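You operate a simulated robot arm through the tools that you are given. There is no shell and no other tool. Be economical: measure what you need, move in short steps, check, and stop when the job is done.

The job below is to be done with a simulated robot arm. You get a single attempt, and the scene is never put back.

JOB
Switch the monitor off, wipe its screen and brush the crumbs off the keyboard.
Fine: screen cloth and soft brush, each put back.
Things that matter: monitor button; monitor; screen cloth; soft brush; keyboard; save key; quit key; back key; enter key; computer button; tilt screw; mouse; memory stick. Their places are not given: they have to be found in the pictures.

Only the result counts: the job must be done as asked and must still hold three seconds after the hand-in. Knocking over, shifting, dropping, spilling or breaking anything else fails it.

ROBOT AND FRAMES
A 7-joint arm with a two-finger parallel gripper, fixed in place. Base frame: the origin is at the foot of the arm, x ahead of it, y to its left, z up; the work surface is at about z = 750. Units: mm, degrees, N and s.
With the tool pointing down near the work surface it reaches from about 280 to 740 mm from the base axis. Its first joint turns from -115.0 to 115.0 degrees. Payload 3.91 kg.
Tool frame: the origin (TCP) lies between the finger pads and is the grasp point; the fingertips stand 30 mm ahead of it; z points along the fingers, y is the line along which they close. Largest opening 110 mm; finger width 20, thickness 10; the body of the gripper, 48 by 112 mm, starts 55 mm behind the TCP.
Orientation is told as [roll, pitch, yaw] about the base's x, y, z axes, in that order, counted from this pose: with the fingers straight down and closing along the base's y, the tool's x points along the base's -x, its y along +y and its z along -z.

CONTROLS
- The arm moves only by the tool nudge_tool. Its argument "moves" is a list of rows, each a list of 3 entries, a list of its own where there are three numbers: the shift along the tool's x, y, z in mm, then the turn, a rotation vector about the tool's x, y, z in degrees, then the gripper command, from -1 (fully open) to 1 (shut), values between in proportion. In form: [[[x, y, z], [ax, ay, az], fingers], ...]. A call has 1 to 20 rows; each row shifts and turns the commanded pose from where the row before left it, along the tool's axes as they then stand. Each row takes 0.2 s and may step no farther than 50 mm and 8.6 degrees from the row before; otherwise, or with a gripper value out of range, the whole call is refused. Where a pose cannot be reached the arm comes as near as it can. A force on the tool above 40 N (or 10 N above the force at the start of the call, whichever is more), or a blocked arm, ends the call early, and 0.2 s more pass. The fingers move at their own pace (about 108 mm/s each) and stop on an object; they squeeze with about 41 N. The grip force told is the motor's: it shows also when the fingers shut on nothing. Time passes only in rows, and 0.2 s behind the last, so rows that do not move let the fingers close. It gives the time, the measured TCP pose, the force on the tool (base axes), the opening and the grip force at its end, in the units of the frame above (readings bear some noise), and new pictures: "views" is both (left out), scene, wrist or none.
- Cameras (640 x 400 px; columns grow to the right, rows downward): "scene" is fixed at [400.8, -499.8, 1413]; the picture's right is [0.98, -0.18, 0.00], its down [-0.07, -0.37, -0.93] and it looks along [0.17, 0.91, -0.38] (base axes); focal length 323 px, centre (320, 200). "wrist" rides on the gripper at [-36, 0, -57] in the tool frame; the picture's right is [0.00, -1.00, 0.00], its down [0.97, 0.00, -0.24] and it looks along [0.24, 0.00, 0.97] (tool axes); focal length 218 px, centre (320, 200).
- raise_lower(by): slides the trunk up (or, below 0, down) by that many mm; the arm rides with it, the base frame stays. It gives what a move gives, with no picture.
- locate(camera, pixels): there is no depth. For up to 12 entries [column, row, z] of the newest picture of that camera ("zoom" is the newest enlarged one), the place [x, y] in the base frame at which the ray of that pixel passes the height z, good to about 2 mm. The clock stands still meanwhile.
- inspect(camera, box): a new picture of the part [left, top, right, bottom] of that camera's present view, enlarged. The clock stands still meanwhile.
- finish_job(): hands the job in; it is judged then, once.

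Keep the steps short. Do not move on a guess: measure, check each grasp and each placing, and mend mistakes. In all there are 80 turns and 120 pictures (those below and enlarged ones count). Leave the gripper open and the arm clear of the work at the hand-in unless told otherwise, and finish with a single line.

The tools are called after "Call:" by a JSON object that holds its "method" and its "body". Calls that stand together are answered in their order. nudge_tool: Moves the arm, as the interface text tells. Its arguments: {"type":"object","properties":{"moves":{"type":"array","items":{"type":"array"}},"views":{"type":"string","enum":["both","scene","wrist","none"]}},"required":["moves"]} The other tools are called the same way: raise_lower (by) slides the trunk up or down; locate (camera, pixels) gives the place at which the rays of pixels pass given heights; inspect (camera, box) takes an enlarged picture of a part of a camera's view; finish_job () hands the job in.

At the start:

```text
t: 0.0
tool_pos: [247.3, 460.5, 1211.6]
orientation: [0.0, 0.0, 0.0]
wrist_force: [-0.3, 0.0, 0.9]
width: 110.1
finger_force: 0.1
trunk travel left (down, up): [-775.0, 215.0]
```

scene: 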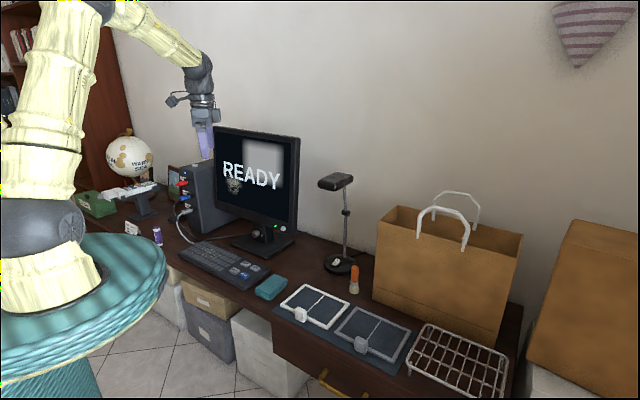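
wrist: 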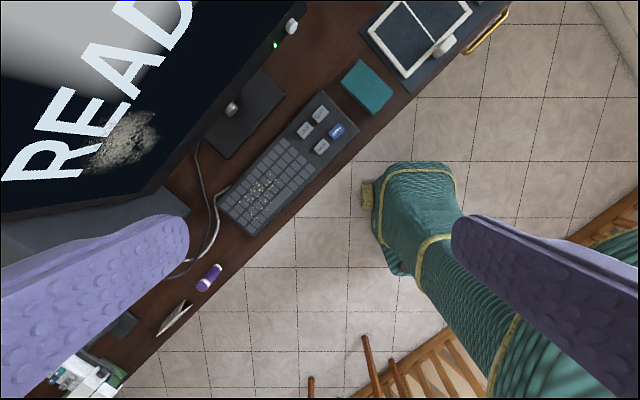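

I see the monitor (READY with a smudge), keyboard, a teal cloth near (270,288) and an orange-handled thing near (353,278). I'll enlarge the views first.

Call:
{"method": "inspect", "body": {"camera": "scene", "box": [160, 120, 320, 220]}}

Call:
{"method": "inspect", "body": {"camera": "scene", "box": [160, 210, 320, 310]}}

Call:
{"method": "inspect", "body": {"camera": "scene", "box": [260, 240, 420, 340]}}

Call:
{"method": "inspect", "body": {"camera": "wrist", "box": [180, 0, 500, 200]}}

```text
4.00 times, centred on (240, 170) of scene
```

zoom: 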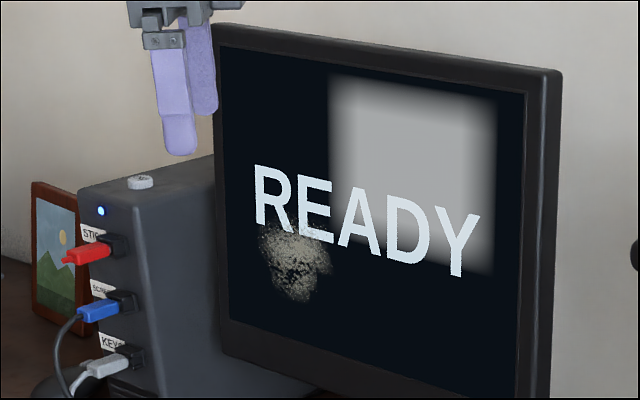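

```text
4.00 times, centred on (240, 260) of scene
```

zoom: 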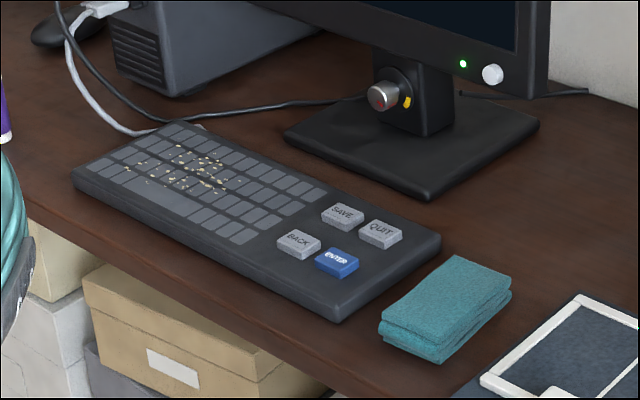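

```text
4.00 times, centred on (340, 290) of scene
```

zoom: 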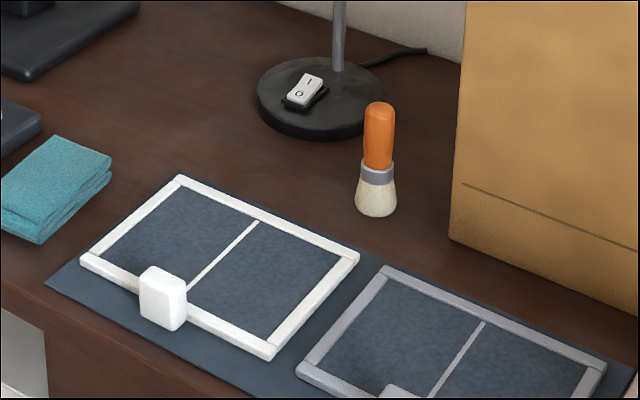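

```text
2.00 times, centred on (340, 100) of wrist
```

zoom: 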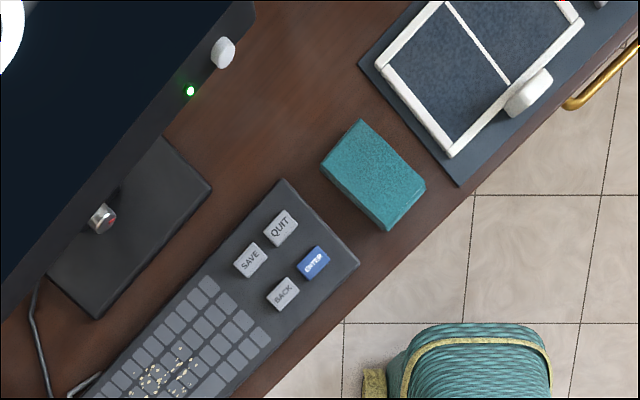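

Locating key points in both cameras at likely heights.

Call:
{"method": "locate", "body": {"camera": "scene", "pixels": [[178, 252, 765], [205, 240.5, 765], [270, 270, 765], [245, 289, 765], [231, 242.5, 755], [267.5, 259, 755], [295, 241, 755], [274, 274, 770], [287.5, 281, 770], [270, 297, 770], [255, 291, 770], [354, 291.5, 750]]}}

Call:
{"method": "locate", "body": {"camera": "wrist", "pixels": [[360, 60, 770], [392, 89, 770], [374, 115, 770], [341, 83, 770], [320, 90, 765], [359, 131, 765], [291, 22, 850], [291, 22, 880], [286, 97, 755], [230, 159, 755], [221, 205, 765], [262, 233, 765]]}}

Call:
{"method": "locate", "body": {"camera": "scene", "pixels": [[283, 228.5, 850], [283, 228.5, 880], [275.5, 226, 850], [275.5, 226, 880], [354, 266, 850], [354, 266, 870], [214, 127, 1150], [299, 138, 1150], [295, 220, 850], [214, 208, 850]]}}

```text
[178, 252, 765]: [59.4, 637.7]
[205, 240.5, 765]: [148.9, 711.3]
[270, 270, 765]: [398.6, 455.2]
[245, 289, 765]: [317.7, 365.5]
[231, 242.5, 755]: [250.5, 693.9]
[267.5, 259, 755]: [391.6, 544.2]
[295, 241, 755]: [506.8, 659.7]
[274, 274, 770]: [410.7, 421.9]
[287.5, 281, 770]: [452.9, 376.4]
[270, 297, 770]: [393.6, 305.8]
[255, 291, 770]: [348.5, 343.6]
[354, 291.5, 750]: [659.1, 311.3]
```

```text
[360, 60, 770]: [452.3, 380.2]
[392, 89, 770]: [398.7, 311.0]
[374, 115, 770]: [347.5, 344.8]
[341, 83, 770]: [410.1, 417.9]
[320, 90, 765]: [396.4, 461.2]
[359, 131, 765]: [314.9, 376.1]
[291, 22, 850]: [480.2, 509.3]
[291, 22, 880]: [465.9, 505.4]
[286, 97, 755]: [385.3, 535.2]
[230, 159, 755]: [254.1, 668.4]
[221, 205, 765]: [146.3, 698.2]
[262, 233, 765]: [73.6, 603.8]
```

```text
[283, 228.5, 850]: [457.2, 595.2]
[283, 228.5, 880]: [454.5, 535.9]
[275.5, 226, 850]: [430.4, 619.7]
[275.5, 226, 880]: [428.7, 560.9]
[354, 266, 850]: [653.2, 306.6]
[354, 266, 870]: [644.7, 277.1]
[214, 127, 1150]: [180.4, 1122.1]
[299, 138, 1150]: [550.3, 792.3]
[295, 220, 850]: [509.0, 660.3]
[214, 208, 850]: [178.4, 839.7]
```

Button triangulates to about (455, 503, 896). Now I'll yaw 45° and pitch the tool to horizontal in place, to look at the monitor squarely.

Call:
{"method": "nudge_tool", "body": {"moves": [[[0, 0, 0], [0, 0, -7.5], -1], [[0, 0, 0], [0, 0, -7.5], -1], [[0, 0, 0], [0, 0, -7.5], -1], [[0, 0, 0], [0, 0, -7.5], -1], [[0, 0, 0], [0, 0, -7.5], -1], [[0, 0, 0], [0, 0, -7.5], -1], [[0, 0, -10], [0, -8, 0], -1], [[0, 0, -10], [0, -8, 0], -1], [[0, 0, -10], [0, -8, 0], -1], [[0, 0, -10], [0, -8, 0], -1], [[0, 0, -10], [0, -8, 0], -1]]}}

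```text
t: 2.4
tool_pos: [236.1, 449.8, 1259.6]
orientation: [0.1, -40.1, 45.1]
wrist_force: [-0.3, -0.4, 0.4]
width: 109.9
finger_force: 0.0
trunk travel left (down, up): [-775.0, 215.0]
```

scene: 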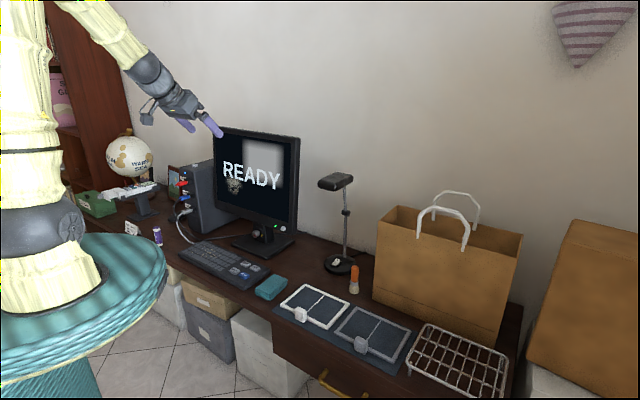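
wrist: 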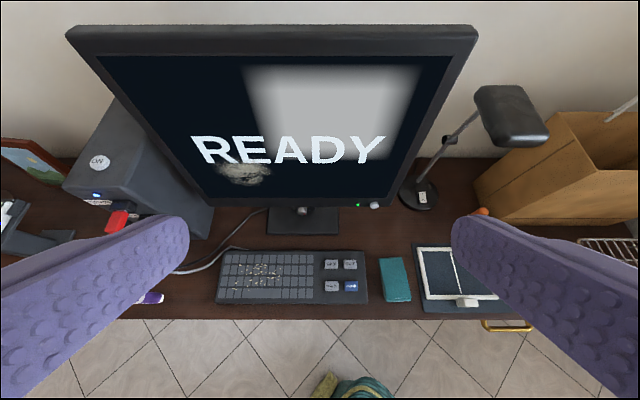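

Clear frontal view. Enlarging the monitor and desk for precise points.

Call:
{"method": "inspect", "body": {"camera": "wrist", "box": [60, 20, 480, 282]}}

Call:
{"method": "inspect", "body": {"camera": "wrist", "box": [200, 190, 424, 330]}}

Call:
{"method": "inspect", "body": {"camera": "scene", "box": [205, 120, 311, 186]}}

```text
1.52 times, centred on (270, 151) of wrist
```

zoom: 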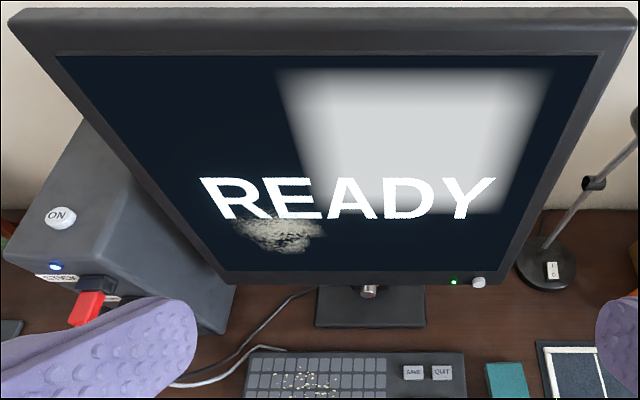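

```text
2.86 times, centred on (312, 260) of wrist
```

zoom: 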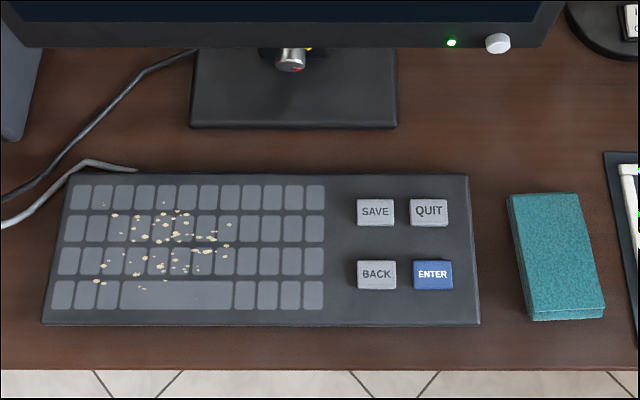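

```text
6.04 times, centred on (258, 153) of scene
```

zoom: 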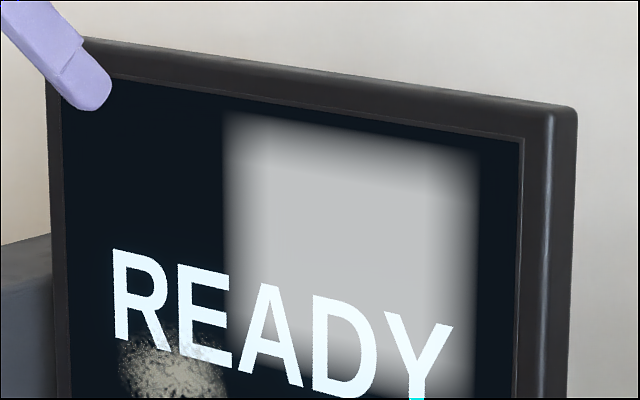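

Triangulating screen corners, smudge, button and LED via two heights in both cameras.

Call:
{"method": "locate", "body": {"camera": "wrist", "pixels": [[207, 197.2, 900], [207, 197.2, 950], [393.3, 198.5, 900], [393.3, 198.5, 950], [97.4, 56.1, 1100], [97.4, 56.1, 1200], [450.4, 56.1, 1100], [450.4, 56.1, 1200], [243.7, 174.2, 950], [243.7, 174.2, 1000], [374, 205, 896], [374, 205, 920]]}}

Call:
{"method": "locate", "body": {"camera": "scene", "pixels": [[217.25, 200, 900], [217.25, 200, 950], [289, 223.3, 900], [289, 223.3, 950], [215, 131.75, 1100], [215, 131.75, 1200], [291, 143.25, 1100], [291, 143.25, 1200], [233.3, 185.5, 950], [233.3, 185.5, 1000], [283, 228.5, 896], [283, 228.5, 920]]}}

```text
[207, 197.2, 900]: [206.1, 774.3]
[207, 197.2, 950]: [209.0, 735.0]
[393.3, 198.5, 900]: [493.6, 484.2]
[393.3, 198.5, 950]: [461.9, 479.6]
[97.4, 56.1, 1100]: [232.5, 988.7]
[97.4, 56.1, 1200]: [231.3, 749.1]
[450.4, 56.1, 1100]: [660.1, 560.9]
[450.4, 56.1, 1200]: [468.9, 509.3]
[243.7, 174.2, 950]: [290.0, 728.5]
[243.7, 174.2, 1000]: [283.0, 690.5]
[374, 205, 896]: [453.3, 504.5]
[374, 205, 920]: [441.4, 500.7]
```

```text
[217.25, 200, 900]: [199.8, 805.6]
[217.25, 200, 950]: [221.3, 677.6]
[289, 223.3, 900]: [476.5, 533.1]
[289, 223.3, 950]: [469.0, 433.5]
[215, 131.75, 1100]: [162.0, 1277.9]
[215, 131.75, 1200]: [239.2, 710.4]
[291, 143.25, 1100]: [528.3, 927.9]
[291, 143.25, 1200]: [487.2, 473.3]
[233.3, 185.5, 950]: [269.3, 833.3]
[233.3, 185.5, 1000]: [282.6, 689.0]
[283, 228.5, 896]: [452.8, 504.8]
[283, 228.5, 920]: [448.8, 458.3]
```

Screen plane: normal inward ≈ (0.715, 0.690, −0.113), i.e. yaw 44°, pitch −83.5°. Smudge ≈ (283, 690, 1000). Button ≈ (453, 504, 896). I turn the tool along the normal with the fingers shut.

Call:
{"method": "nudge_tool", "body": {"moves": [[[0, 0, 0], [0.7, 0, 0.84], 1], [[0, 0, 0], [0, -7.23, 0], 1], [[0, 0, 0], [0, -7.23, 0], 1], [[0, 0, 0], [0, -7.23, 0], 1], [[0, 0, 0], [0, -7.23, 0], 1], [[0, 0, 0], [0, -7.23, 0], 1], [[0, 0, 0], [0, -7.23, 0], 1], [[34, -11, 0], [0, 0, 0], 1], [[34, -11, 0], [0, 0, 0], 1], [[34, -11, 0], [0, 0, 0], 1], [[34, -11, 0], [0, 0, 0], 1], [[34, -11, 0], [0, 0, 0], 1]]}}

```text
t: 5.0
tool_pos: [263.5, 406.9, 1088.1]
orientation: [0.6, -83.4, 43.4]
wrist_force: [-0.4, -0.7, 0.2]
width: 0.0
finger_force: 37.6
out of reach, approached as far as the arm can: row 11, 12
trunk travel left (down, up): [-775.0, 215.0]
```

scene: 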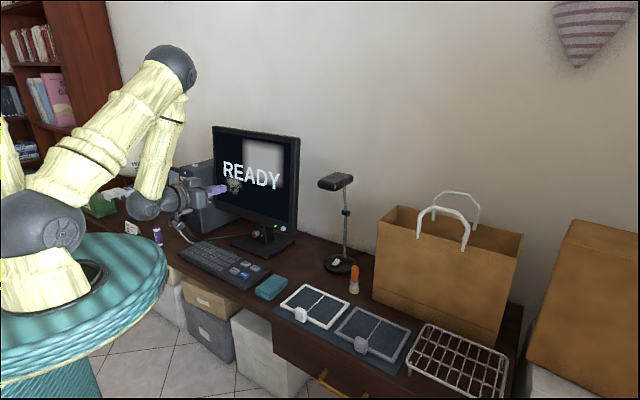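
wrist: 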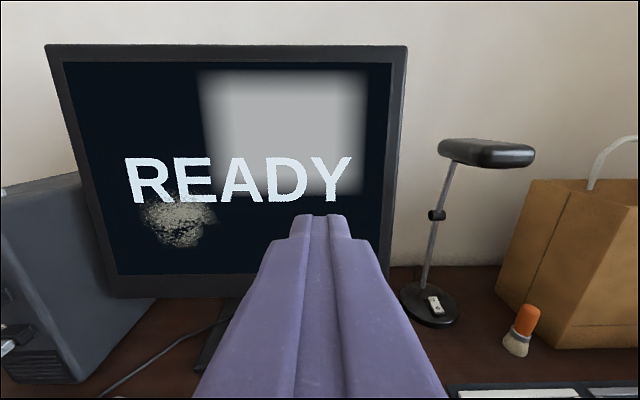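

The fold limit is met; the trunk can do the lowering. Fingertips are ~190 mm in front of the screen and clear, so I lower the trunk.

Call:
{"method": "raise_lower", "body": {"by": -185}}

Call:
{"method": "nudge_tool", "body": {"moves": [[[0, 0, 0], [0, 0, 0], 1]]}}

```text
t: 7.0
tool_pos: [262.6, 407.2, 903.6]
orientation: [-0.1, -83.4, 44.0]
wrist_force: [0.3, -0.3, 0.2]
width: 0.4
finger_force: 37.5
trunk travel left (down, up): [-590.0, 400.0]
```

```text
t: 7.4
tool_pos: [262.0, 407.5, 902.5]
orientation: [-0.1, -83.4, 44.0]
wrist_force: [0.7, 0.2, -0.9]
width: 0.0
finger_force: 37.7
trunk travel left (down, up): [-590.0, 400.0]
```

scene: 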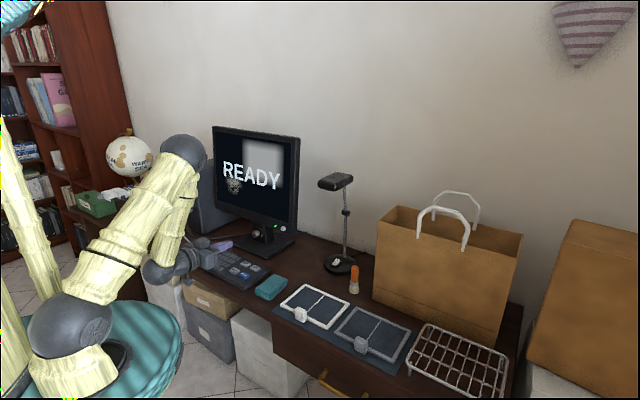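
wrist: 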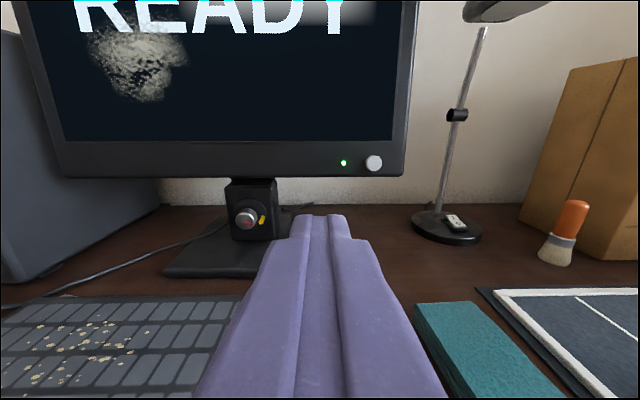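

The button shows at wrist (374,163). Checking its position and moving towards ~50 mm before it.

Call:
{"method": "locate", "body": {"camera": "wrist", "pixels": [[374, 163, 890], [374, 163, 896], [374, 163, 900], [344, 163, 896]]}}

Call:
{"method": "nudge_tool", "body": {"moves": [[[-3.3, -12.6, 24.9], [0, 0, 0], 1], [[-3.3, -12.6, 24.9], [0, 0, 0], 1], [[-3.3, -12.6, 24.9], [0, 0, 0], 1], [[-3.3, -12.6, 24.9], [0, 0, 0], 1], [[-3.3, -12.6, 24.9], [0, 0, 0], 1]]}}

```text
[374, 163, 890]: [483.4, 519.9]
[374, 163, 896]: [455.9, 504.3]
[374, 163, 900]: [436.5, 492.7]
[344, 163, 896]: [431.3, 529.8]
```

```text
t: 8.6
tool_pos: [388.7, 456.6, 905.7]
orientation: [-1.0, -83.3, 44.3]
wrist_force: [-0.5, 0.1, 0.2]
width: 0.0
finger_force: 37.9
out of reach, approached as far as the arm can: row 5
trunk travel left (down, up): [-590.0, 400.0]
```

scene: 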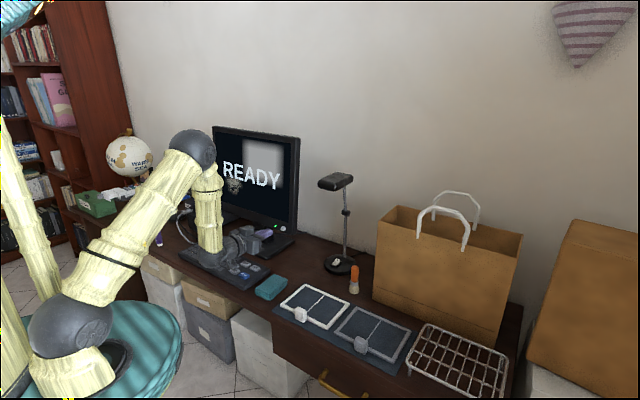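
wrist: 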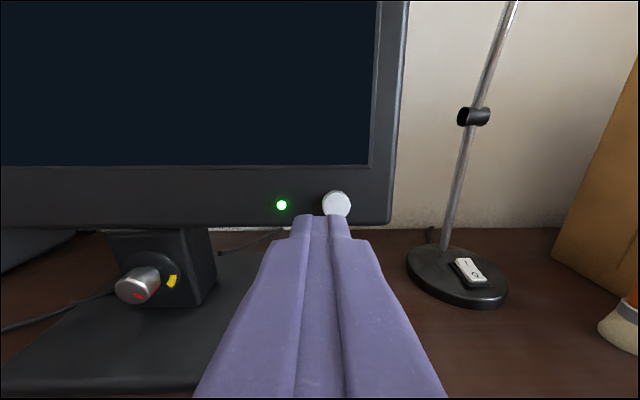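

Pose limited again by the wrist fold. I back off 50 mm, raise the tool with the arm, then lower the trunk by the same amount so that the forearm is less steep.

Call:
{"method": "nudge_tool", "body": {"moves": [[[0, 0, -25], [0, 0, 0], 1], [[0, 0, -25], [0, 0, 0], 1], [[-40, 0, 0], [0, 0, 0], 1], [[-40, 0, 0], [0, 0, 0], 1], [[-40, 0, 0], [0, 0, 0], 1], [[-40, 0, 0], [0, 0, 0], 1], [[-40, 0, 0], [0, 0, 0], 1], [[-40, 0, 0], [0, 0, 0], 1]], "views": "scene"}}

Call:
{"method": "raise_lower", "body": {"by": -240}}

Call:
{"method": "nudge_tool", "body": {"moves": [[[0, 0, 0], [0, 0, 0], 1]]}}

```text
t: 10.4
tool_pos: [370.1, 440.0, 1152.3]
orientation: [-0.3, -83.3, 44.1]
wrist_force: [1.0, 0.4, 0.3]
width: 0.0
finger_force: 37.5
trunk travel left (down, up): [-590.0, 400.0]
```

scene: 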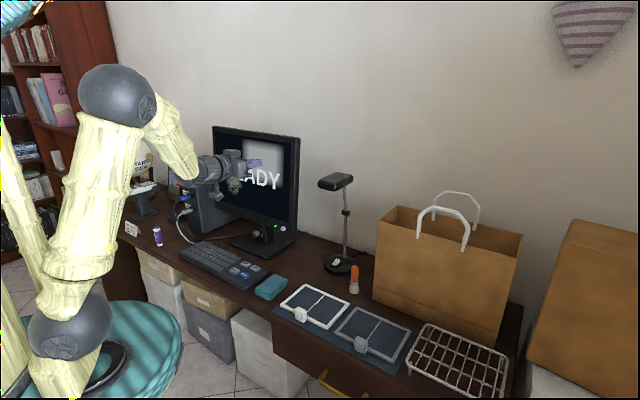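

```text
t: 12.9
tool_pos: [370.6, 439.1, 911.4]
orientation: [-0.1, -83.3, 43.8]
wrist_force: [-0.1, 1.0, -0.1]
width: 0.0
finger_force: 38.3
trunk travel left (down, up): [-350.0, 640.0]
```

```text
t: 13.3
tool_pos: [370.3, 439.2, 910.5]
orientation: [0.0, -83.4, 43.9]
wrist_force: [0.5, -0.4, -0.3]
width: 0.1
finger_force: 37.7
trunk travel left (down, up): [-350.0, 640.0]
```

scene: 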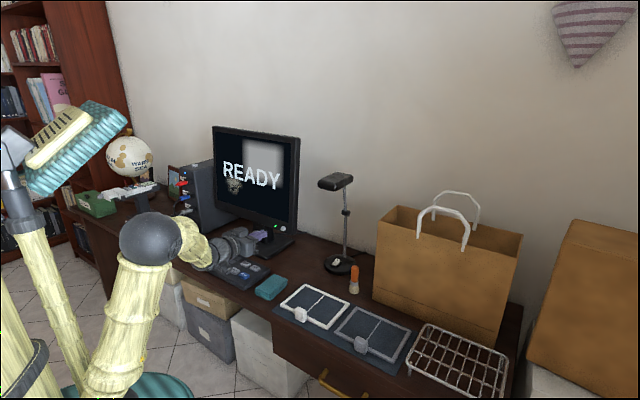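
wrist: 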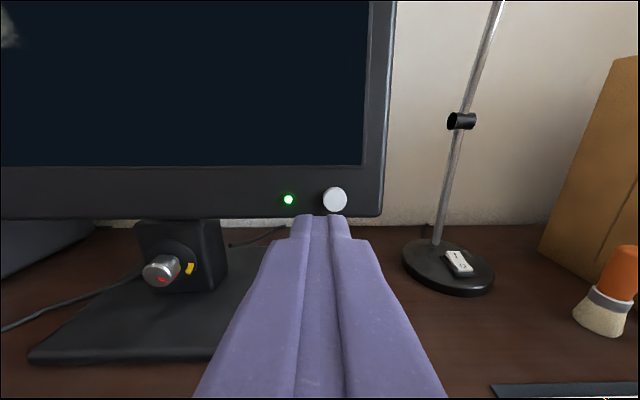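

Now aligned: button offset is about (x +2.5, y −11, z +106 in tool axes; fingertip contact at ~76). I advance 58 mm and look.

Call:
{"method": "nudge_tool", "body": {"moves": [[[2.5, -11, 0], [0, 0, 0], 1], [[0, 0, 30], [0, 0, 0], 1], [[0, 0, 28], [0, 0, 0], 1], [[0, 0, 0], [0, 0, 0], 1]], "views": "both"}}

```text
t: 14.3
tool_pos: [420.1, 471.7, 902.1]
orientation: [-0.1, -83.4, 44.0]
wrist_force: [0.0, 0.3, 0.1]
width: 0.1
finger_force: 37.3
trunk travel left (down, up): [-350.0, 640.0]
```

scene: 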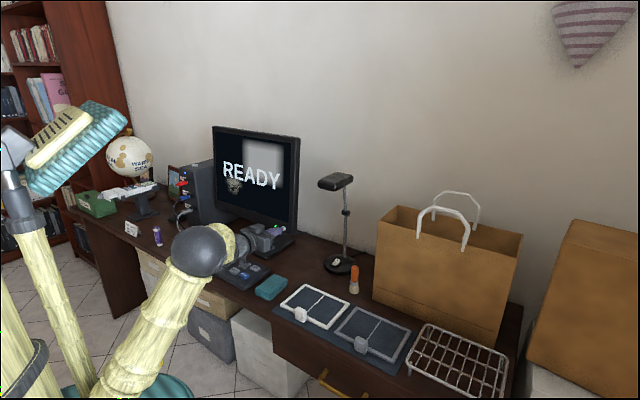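
wrist: 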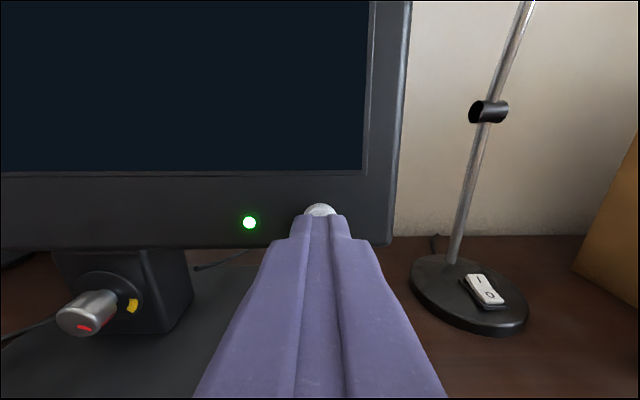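

Well centred on the button. Advancing in small steps, watching force.

Call:
{"method": "nudge_tool", "body": {"moves": [[[0, 0, 8], [0, 0, 0], 1], [[0, 0, 4], [0, 0, 0], 1], [[0, 0, 2], [0, 0, 0], 1], [[0, 0, 0], [0, 0, 0], 1]], "views": "wrist"}}

```text
t: 15.3
tool_pos: [430.4, 480.1, 901.1]
orientation: [-0.2, -83.4, 44.0]
wrist_force: [-1.2, -1.0, -0.9]
width: 0.0
finger_force: 37.8
trunk travel left (down, up): [-350.0, 640.0]
```

wrist: 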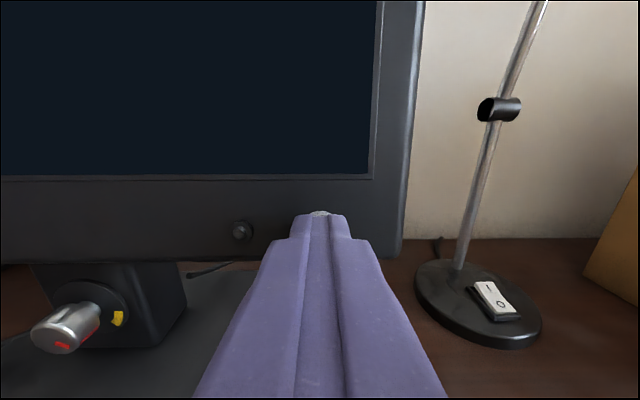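

The LED is off: the button registered. I back straight off and check.

Call:
{"method": "nudge_tool", "body": {"moves": [[[0, 0, -20], [0, 0, 0], 1], [[0, 0, -40], [0, 0, 0], 1], [[0, 0, -40], [0, 0, 0], 1], [[0, 0, -40], [0, 0, 0], 1], [[0, 0, 0], [0, 0, 0], -1]]}}

```text
t: 16.5
tool_pos: [329.1, 382.3, 916.8]
orientation: [-0.1, -83.4, 44.0]
wrist_force: [-0.6, -0.8, 0.4]
width: 81.5
finger_force: 0.0
trunk travel left (down, up): [-350.0, 640.0]
```

scene: 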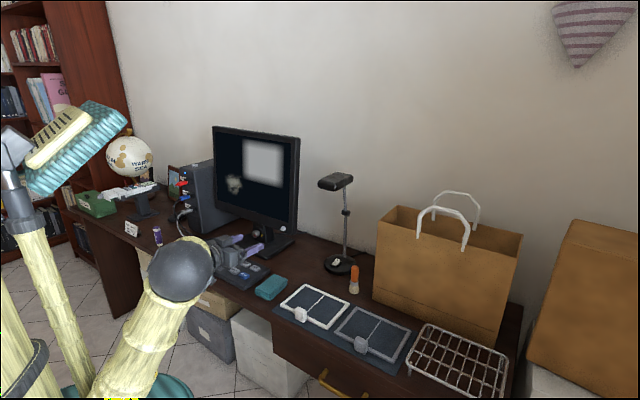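
wrist: 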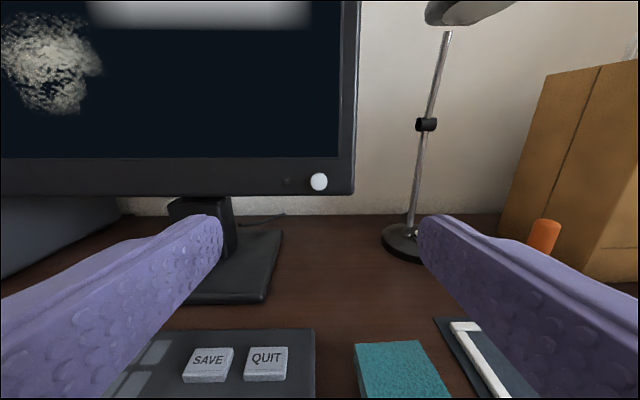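

Monitor is off and nothing moved. Now the cloth: raise trunk 300, turn the tool back to pointing down.

Call:
{"method": "raise_lower", "body": {"by": 300}}

Call:
{"method": "nudge_tool", "body": {"moves": [[[0, 0, -20], [0, 8.34, 0], -1], [[0, 0, -20], [0, 8.34, 0], -1], [[0, 0, 0], [0, 8.34, 0], -1], [[0, 0, 0], [0, 8.34, 0], -1], [[0, 0, 0], [0, 8.34, 0], -1], [[0, 0, 0], [0, 8.34, 0], -1], [[0, 0, 0], [0, 8.34, 0], -1], [[0, 0, 0], [0, 8.34, 0], -1], [[0, 0, 0], [0, 8.34, 0], -1], [[0, 0, 0], [0, 8.34, 0], -1], [[0, 0, 0], [0, 0, -7], -1]]}}

```text
t: 19.5
tool_pos: [330.1, 382.5, 1216.1]
orientation: [0.0, -83.3, 43.9]
wrist_force: [0.1, 0.6, 0.8]
width: 110.0
finger_force: 0.2
trunk travel left (down, up): [-650.0, 340.0]
```

```text
t: 21.9
tool_pos: [301.9, 355.3, 1223.3]
orientation: [0.0, 0.1, 50.9]
wrist_force: [-0.6, 0.2, -0.6]
width: 110.3
finger_force: 0.0
trunk travel left (down, up): [-650.0, 340.0]
```

scene: 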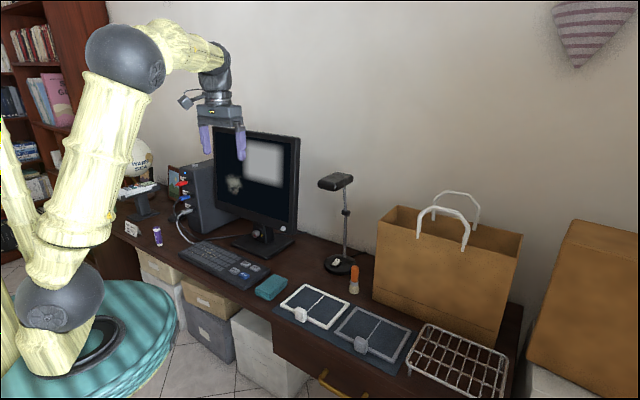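
wrist: 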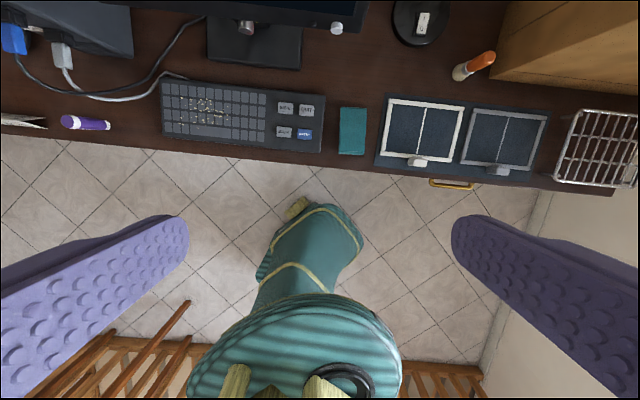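

Desk seen from above; cloth at (352,130). I move above the cloth to z≈950 and measure again.

Call:
{"method": "nudge_tool", "body": {"moves": [[[-22.6, -23.7, 20], [0, 0, 0], -1], [[-22.6, -23.7, 20], [0, 0, 0], -1], [[-22.6, -23.7, 20], [0, 0, 0], -1], [[0, 0, 42], [0, 0, 0], -1], [[0, 0, 42], [0, 0, 0], -1], [[0, 0, 42], [0, 0, 0], -1], [[0, 0, 42], [0, 0, 0], -1], [[0, 0, 42], [0, 0, 0], -1], [[0, 0, 0], [0, 0, 0], -1]]}}

```text
t: 23.9
tool_pos: [400.0, 362.7, 953.2]
orientation: [0.0, 0.0, 50.9]
wrist_force: [0.4, 0.9, -0.1]
width: 110.1
finger_force: 0.0
trunk travel left (down, up): [-650.0, 340.0]
```

scene: 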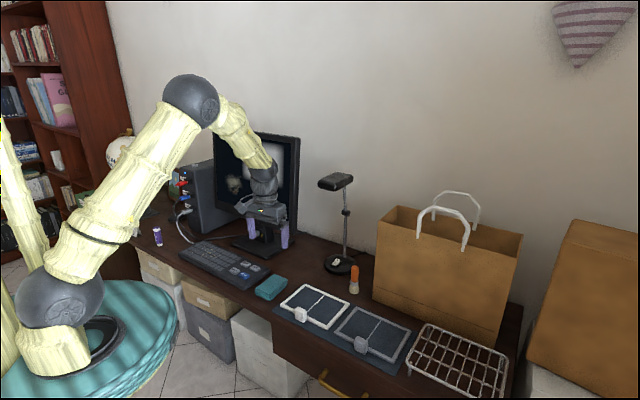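
wrist: 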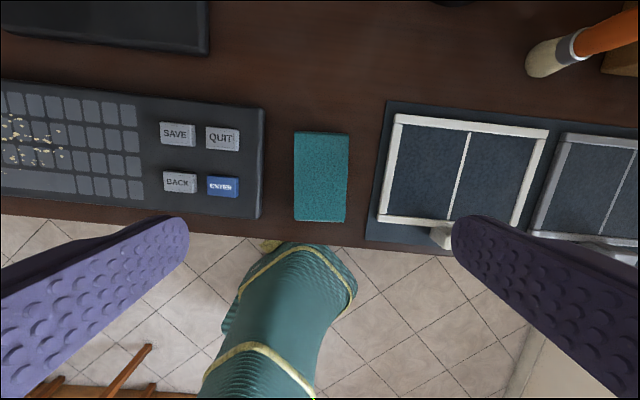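

Cloth is square in view. Measuring its corners.

Call:
{"method": "inspect", "body": {"camera": "wrist", "box": [240, 110, 400, 250]}}

Call:
{"method": "locate", "body": {"camera": "wrist", "pixels": [[295, 132, 772], [348, 133, 772], [346, 221, 772], [295, 219, 772], [375, 180, 752], [261, 180, 765], [560, 70, 750], [585, 43, 800], [640, 20, 840]]}}

Call:
{"method": "inspect", "body": {"camera": "scene", "box": [240, 260, 304, 310]}}

```text
2.86 times, centred on (320, 180) of wrist
```

zoom: 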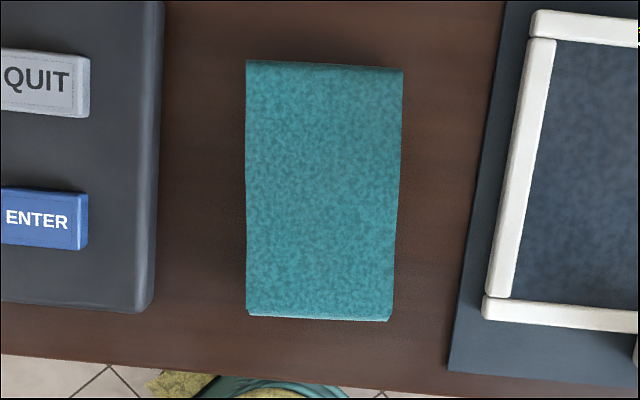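

```text
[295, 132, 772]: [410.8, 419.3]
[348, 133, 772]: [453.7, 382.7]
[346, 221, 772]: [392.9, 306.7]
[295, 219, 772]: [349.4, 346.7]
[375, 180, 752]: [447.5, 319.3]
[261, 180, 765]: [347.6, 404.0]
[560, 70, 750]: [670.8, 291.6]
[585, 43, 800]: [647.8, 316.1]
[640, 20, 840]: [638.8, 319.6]
```

```text
8.00 times, centred on (272, 285) of scene
```

zoom: 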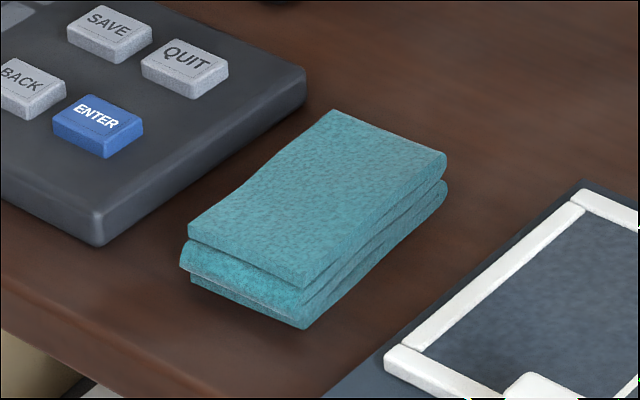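

Cloth centre (402, 364), ~60×95 mm, ~20 mm thick, yaw ≈50°. I lower with 80 mm opening to tip height ≈757.

Call:
{"method": "nudge_tool", "body": {"moves": [[[-2, -0.6, 35], [0, 0, 0], -0.455], [[0, 0, 35], [0, 0, 0], -0.455], [[0, 0, 35], [0, 0, 0], -0.455], [[0, 0, 30], [0, 0, 0], -0.455], [[0, 0, 16], [0, 0, 0], -0.455], [[0, 0, 0], [0, 0, 0], -0.455]]}}

```text
t: 25.3
tool_pos: [400.9, 362.5, 803.3]
orientation: [0.0, -0.1, 50.9]
wrist_force: [0.0, 0.4, -0.3]
width: 80.0
finger_force: 0.0
trunk travel left (down, up): [-650.0, 340.0]
```

scene: 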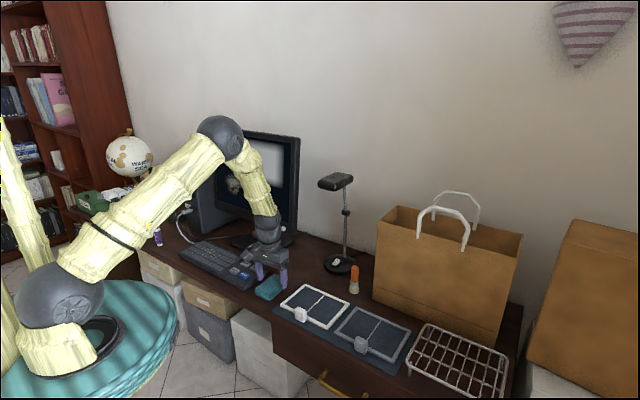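
wrist: 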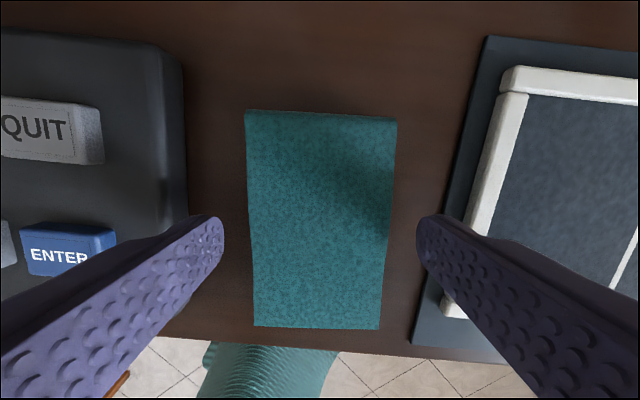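

Fingers straddle the cloth evenly. Lowering 16 mm and closing.

Call:
{"method": "nudge_tool", "body": {"moves": [[[0, 0, 10], [0, 0, 0], -0.455], [[0, 0, 6], [0, 0, 0], -0.455], [[0, 0, 0], [0, 0, 0], 0.2], [[0, 0, 0], [0, 0, 0], 1], [[0, 0, 0], [0, 0, 0], 1], [[0, 0, 0], [0, 0, 0], 1]], "views": "wrist"}}

```text
t: 26.7
tool_pos: [401.4, 365.5, 787.0]
orientation: [-0.1, 0.0, 50.8]
wrist_force: [0.5, 0.9, 0.7]
width: 56.7
finger_force: 41.1
trunk travel left (down, up): [-650.0, 340.0]
```

wrist: 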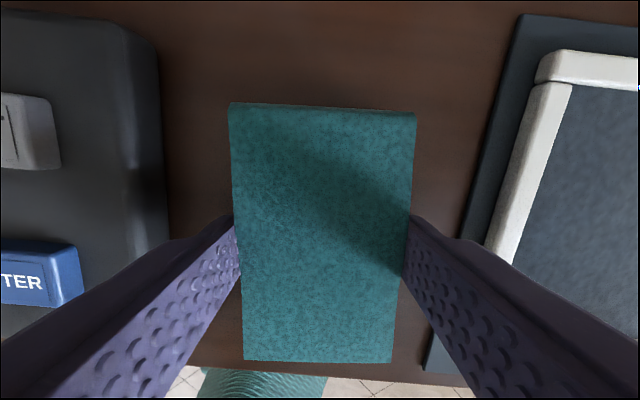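

Cloth gripped (56.7 mm, 41 N); return pose is TCP (401.4, 365.5, 787), yaw 50.8. Lifting gently and checking.

Call:
{"method": "nudge_tool", "body": {"moves": [[[0, 0, -10], [0, 0, 0], 1], [[0, 0, -20], [0, 0, 0], 1], [[0, 0, -40], [0, 0, 0], 1], [[0, 0, -40], [0, 0, 0], 1], [[0, 0, -40], [0, 0, 0], 1], [[0, 0, -40], [0, 0, 0], 1], [[0, 0, -40], [0, 0, 0], 1], [[0, 0, -40], [0, 0, 0], 1], [[0, 0, -40], [0, 0, 0], 1], [[0, 0, 0], [0, 0, 0], 1]]}}

```text
t: 28.9
tool_pos: [399.5, 366.0, 1099.0]
orientation: [0.1, 0.0, 51.0]
wrist_force: [0.1, 0.4, -0.9]
width: 56.6
finger_force: 41.4
trunk travel left (down, up): [-650.0, 340.0]
```

scene: 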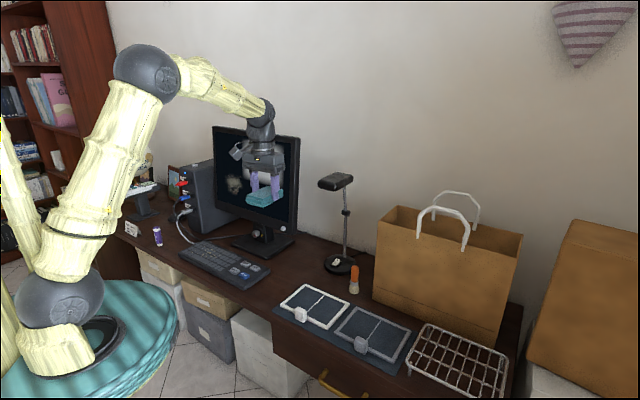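
wrist: 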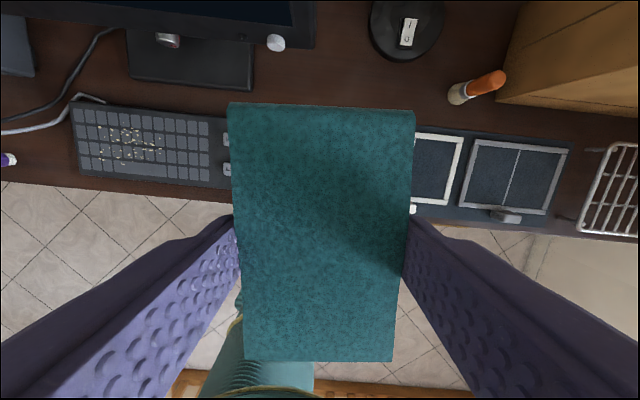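

Cloth is held firmly. I back off 80 mm, yaw to 44°, and pitch to face the screen.

Call:
{"method": "nudge_tool", "body": {"moves": [[[0, 0, 0], [0, 0, 7], 1], [[40, 0, 0], [0, 0, 0], 1], [[40, 0, 0], [0, 0, 0], 1], [[0, 0, 0], [0, -8.35, 0], 1], [[0, 0, 0], [0, -8.35, 0], 1], [[0, 0, 0], [0, -8.35, 0], 1], [[0, 0, 0], [0, -8.35, 0], 1], [[0, 0, 0], [0, -8.35, 0], 1], [[0, 0, 0], [0, -8.35, 0], 1], [[0, 0, 0], [0, -8.35, 0], 1], [[0, 0, 0], [0, -8.35, 0], 1], [[0, 0, 0], [0, -8.35, 0], 1], [[0, 0, 0], [0, -8.35, 0], 1]]}}

```text
t: 31.7
tool_pos: [368.5, 320.8, 1110.2]
orientation: [-6.5, -68.4, 47.8]
wrist_force: [0.1, 0.1, 0.1]
width: 56.6
finger_force: 40.6
out of reach, approached as far as the arm can: row 9, 10, 12, 13
trunk travel left (down, up): [-650.0, 340.0]
```

scene: 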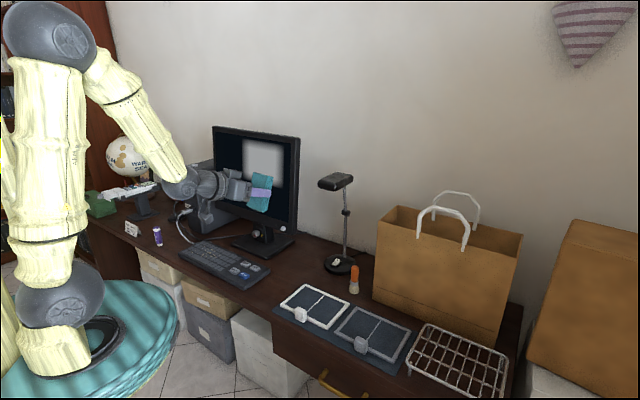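
wrist: 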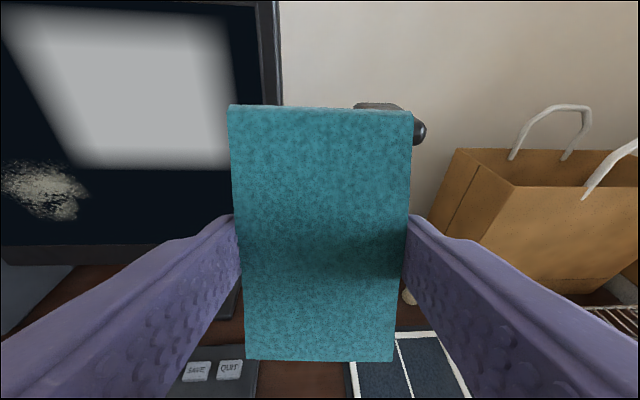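

The fold limit again; raising the tool by ~160 mm with the arm and reading the pose.

Call:
{"method": "nudge_tool", "body": {"moves": [[[-40, 0, 0], [0, 0, 0], 1], [[-40, 0, 0], [0, 0, 0], 1], [[-40, 0, 0], [0, 0, 0], 1], [[-40, 0, 0], [0, 0, 0], 1], [[0, 0, 0], [0, 0, 0], 1]], "views": "none"}}

```text
t: 32.9
tool_pos: [407.1, 364.3, 1260.4]
orientation: [-7.0, -68.5, 48.0]
wrist_force: [1.0, 0.2, -1.4]
width: 56.6
finger_force: 41.5
trunk travel left (down, up): [-650.0, 340.0]
```

Correcting orientation to (0, −83.5, 44) by the computed relative turn, then lowering the trunk 225.

Call:
{"method": "nudge_tool", "body": {"moves": [[[0, 0, 0], [-1.53, -7.45, 0.94], 1], [[0, 0, 0], [-1.53, -7.45, 0.94], 1], [[0, 0, 0], [0, 0, 0], 1]], "views": "none"}}

Call:
{"method": "raise_lower", "body": {"by": -225}}

Call:
{"method": "nudge_tool", "body": {"moves": [[[0, 0, 0], [0, 0, 0], 1]]}}

```text
t: 33.7
tool_pos: [406.4, 364.0, 1259.6]
orientation: [-4.8, -76.0, 47.4]
wrist_force: [-0.2, -0.2, -0.4]
width: 56.6
finger_force: 41.7
out of reach, approached as far as the arm can: row 2
trunk travel left (down, up): [-650.0, 340.0]
```

```text
t: 36.1
tool_pos: [408.4, 363.5, 1034.7]
orientation: [-4.8, -76.1, 47.5]
wrist_force: [0.4, -0.1, 0.2]
width: 56.7
finger_force: 41.3
trunk travel left (down, up): [-425.0, 565.0]
```

```text
t: 36.5
tool_pos: [406.6, 364.4, 1034.3]
orientation: [-4.8, -76.0, 47.6]
wrist_force: [0.4, -0.2, -0.3]
width: 56.8
finger_force: 41.6
trunk travel left (down, up): [-425.0, 565.0]
```

scene: 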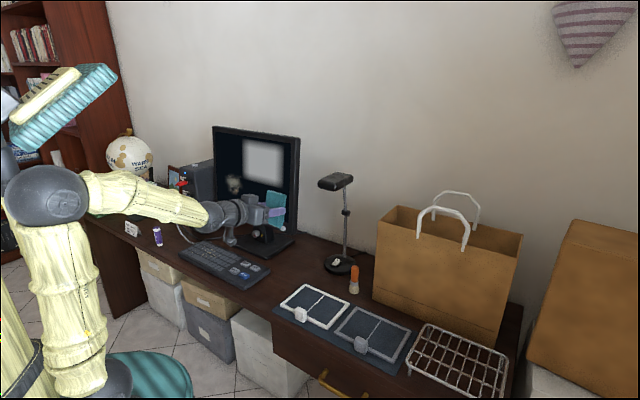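
wrist: 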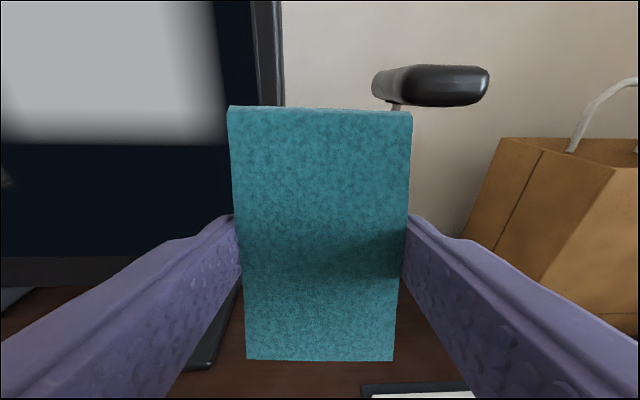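

I translate left along the screen (tool y) 280 mm, staying ~140 mm in front, then fix the orientation there.

Call:
{"method": "nudge_tool", "body": {"moves": [[[0, 40, 0], [0, 0, 0], 1], [[0, 40, 0], [0, 0, 0], 1], [[0, 40, 0], [0, 0, 0], 1], [[0, 40, 0], [0, 0, 0], 1], [[0, 40, 0], [0, 0, 0], 1], [[0, 40, 0], [0, 0, 0], 1], [[0, 40, 0], [0, 0, 0], 1], [[0, 0, 0], [-1.5, -7.45, 0.94], 1], [[0, 0, 0], [0, 0, 0], 1]]}}

```text
t: 38.5
tool_pos: [217.4, 568.1, 1030.1]
orientation: [0.2, -83.5, 43.9]
wrist_force: [0.0, 0.2, -1.1]
width: 56.7
finger_force: 41.0
trunk travel left (down, up): [-425.0, 565.0]
```

scene: 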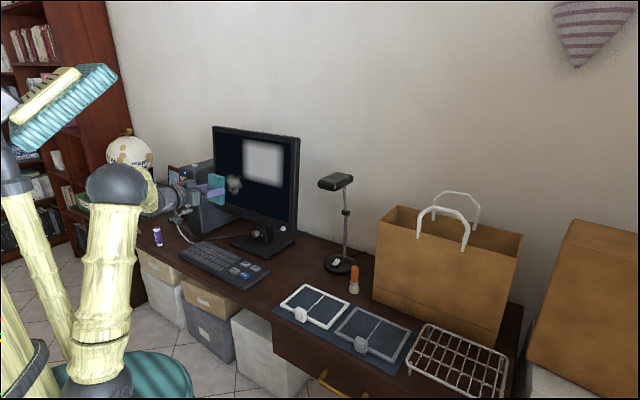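
wrist: 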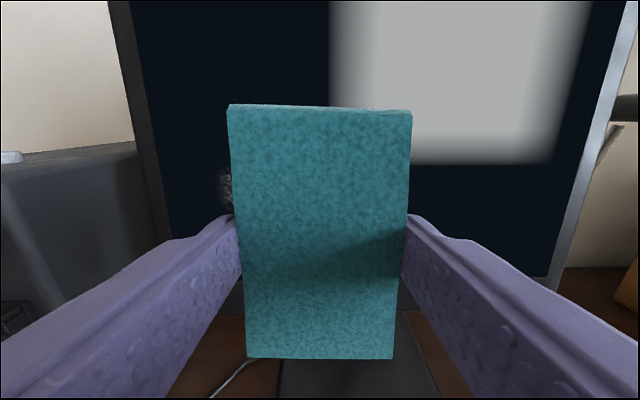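

Orientation exact. Moving to 60 mm in front of the smudge centre.

Call:
{"method": "nudge_tool", "body": {"moves": [[[7.5, 21, 19], [0, 0, 0], 1], [[7.5, 21, 19], [0, 0, 0], 1], [[0, 0, 0], [0, 0, 0], 1]], "views": "both"}}

```text
t: 39.3
tool_pos: [214.0, 623.1, 1010.7]
orientation: [0.1, -83.4, 44.2]
wrist_force: [0.1, -0.1, -1.2]
width: 56.8
finger_force: 40.9
trunk travel left (down, up): [-425.0, 565.0]
```

scene: 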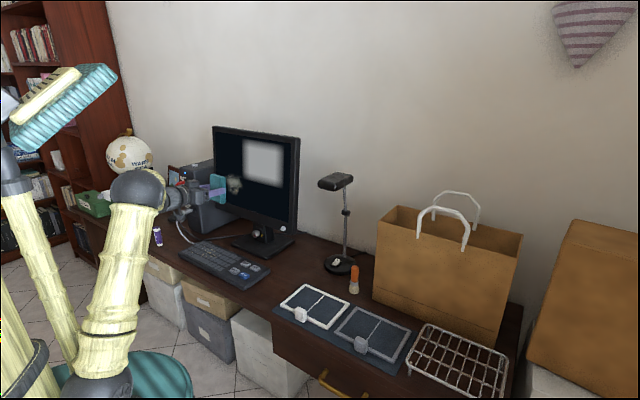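
wrist: 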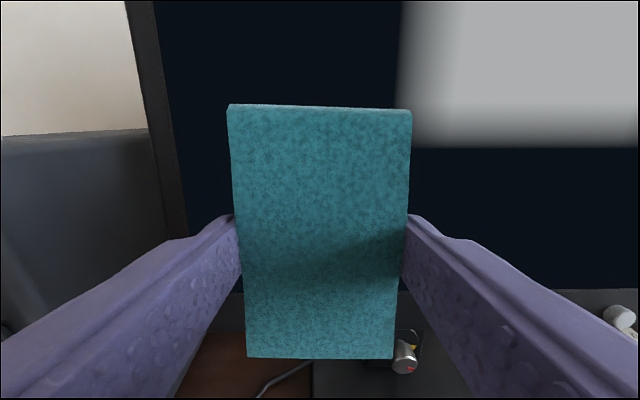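

Tower corner is ~130 mm left of the smudge centre, leaving clearance. I shift 30 mm left and approach to a ~8 mm gap.

Call:
{"method": "nudge_tool", "body": {"moves": [[[0, 30, 10], [0, 0, 0], 1], [[0, 0, 26], [0, 0, 0], 1], [[0, 0, 16], [0, 0, 0], 1], [[0, 0, 0], [0, 0, 0], 1]], "views": "both"}}

Call:
{"method": "inspect", "body": {"camera": "scene", "box": [180, 120, 308, 220]}}

```text
t: 40.3
tool_pos: [230.9, 682.2, 1004.1]
orientation: [0.2, -83.4, 43.9]
wrist_force: [0.1, 0.0, 0.0]
width: 56.7
finger_force: 41.5
trunk travel left (down, up): [-425.0, 565.0]
```

scene: 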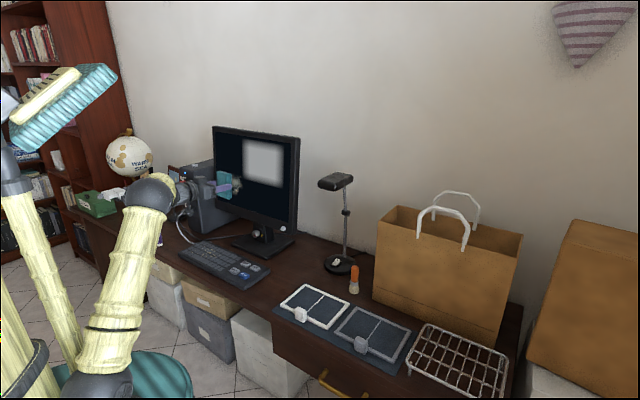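
wrist: 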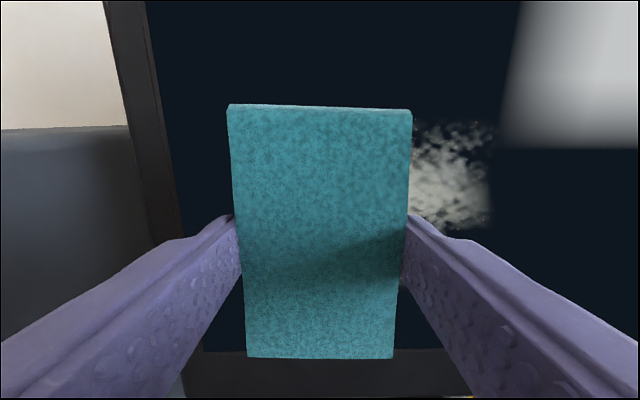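

```text
4.00 times, centred on (244, 170) of scene
```

zoom: 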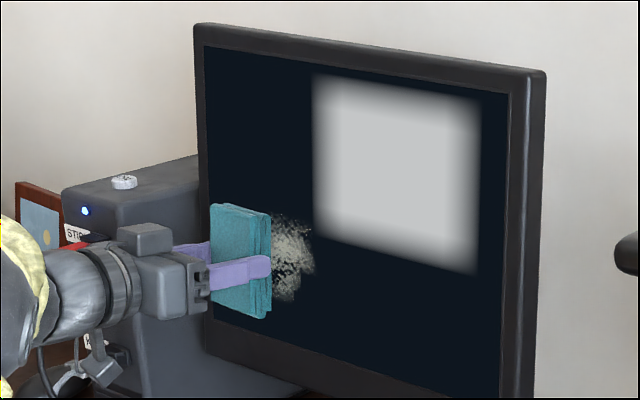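

Gap ≈10 mm. The smudge spans roughly 48 mm above to 6 mm below my axis, so I shift 20 mm up, then creep in watching the force.

Call:
{"method": "nudge_tool", "body": {"moves": [[[-20, 0, 0], [0, 0, 0], 1], [[0, 0, 4], [0, 0, 0], 1], [[0, 0, 2], [0, 0, 0], 1], [[0, 0, 1.5], [0, 0, 0], 1], [[0, 0, 0], [0, 0, 0], 1]], "views": "none"}}

```text
t: 41.5
tool_pos: [235.1, 687.4, 1023.6]
orientation: [0.3, -83.4, 43.9]
wrist_force: [-5.3, -6.0, -1.5]
width: 56.4
finger_force: 40.7
trunk travel left (down, up): [-425.0, 565.0]
```

Contact at ~8 N. Sweeping right 84 mm along the screen.

Call:
{"method": "nudge_tool", "body": {"moves": [[[0, -12, 0], [0, 0, 0], 1], [[0, -12, 0], [0, 0, 0], 1], [[0, -12, 0], [0, 0, 0], 1], [[0, -12, 0], [0, 0, 0], 1], [[0, -12, 0], [0, 0, 0], 1], [[0, -12, 0], [0, 0, 0], 1], [[0, -12, 0], [0, 0, 0], 1]], "views": "both"}}

Call:
{"method": "inspect", "body": {"camera": "scene", "box": [180, 120, 308, 220]}}

```text
t: 43.1
tool_pos: [294.0, 628.8, 1024.7]
orientation: [0.3, -83.5, 43.8]
wrist_force: [-7.7, -4.8, -0.4]
width: 56.7
finger_force: 41.2
trunk travel left (down, up): [-425.0, 565.0]
```

scene: 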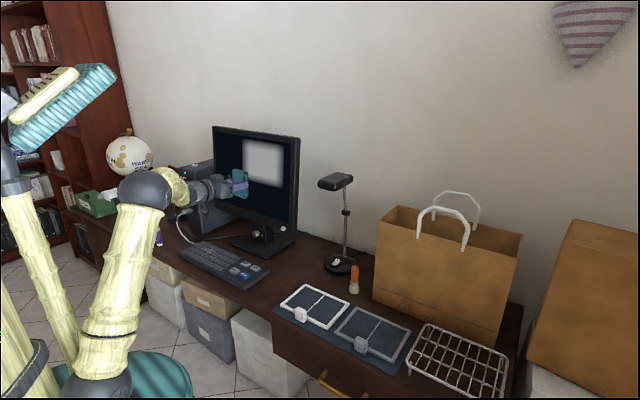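
wrist: 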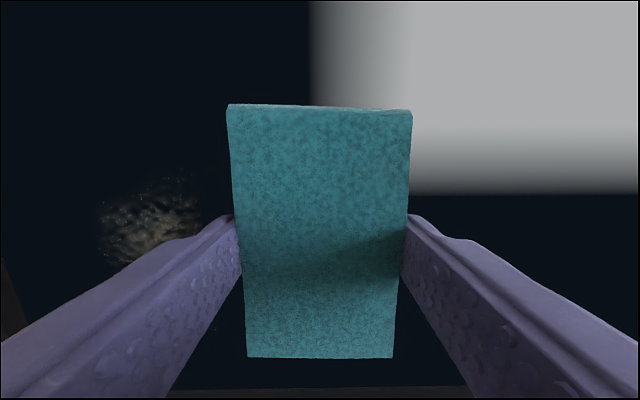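

```text
4.00 times, centred on (244, 170) of scene
```

zoom: 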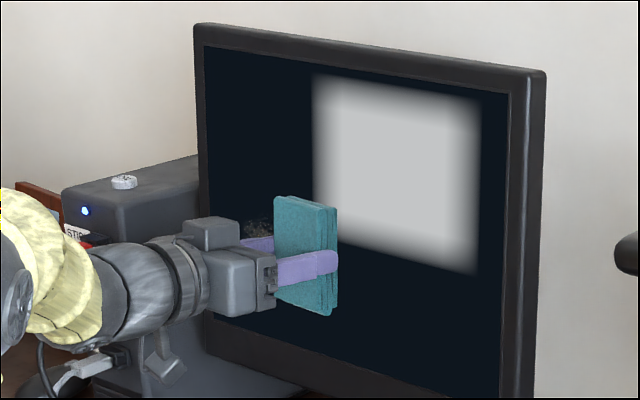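

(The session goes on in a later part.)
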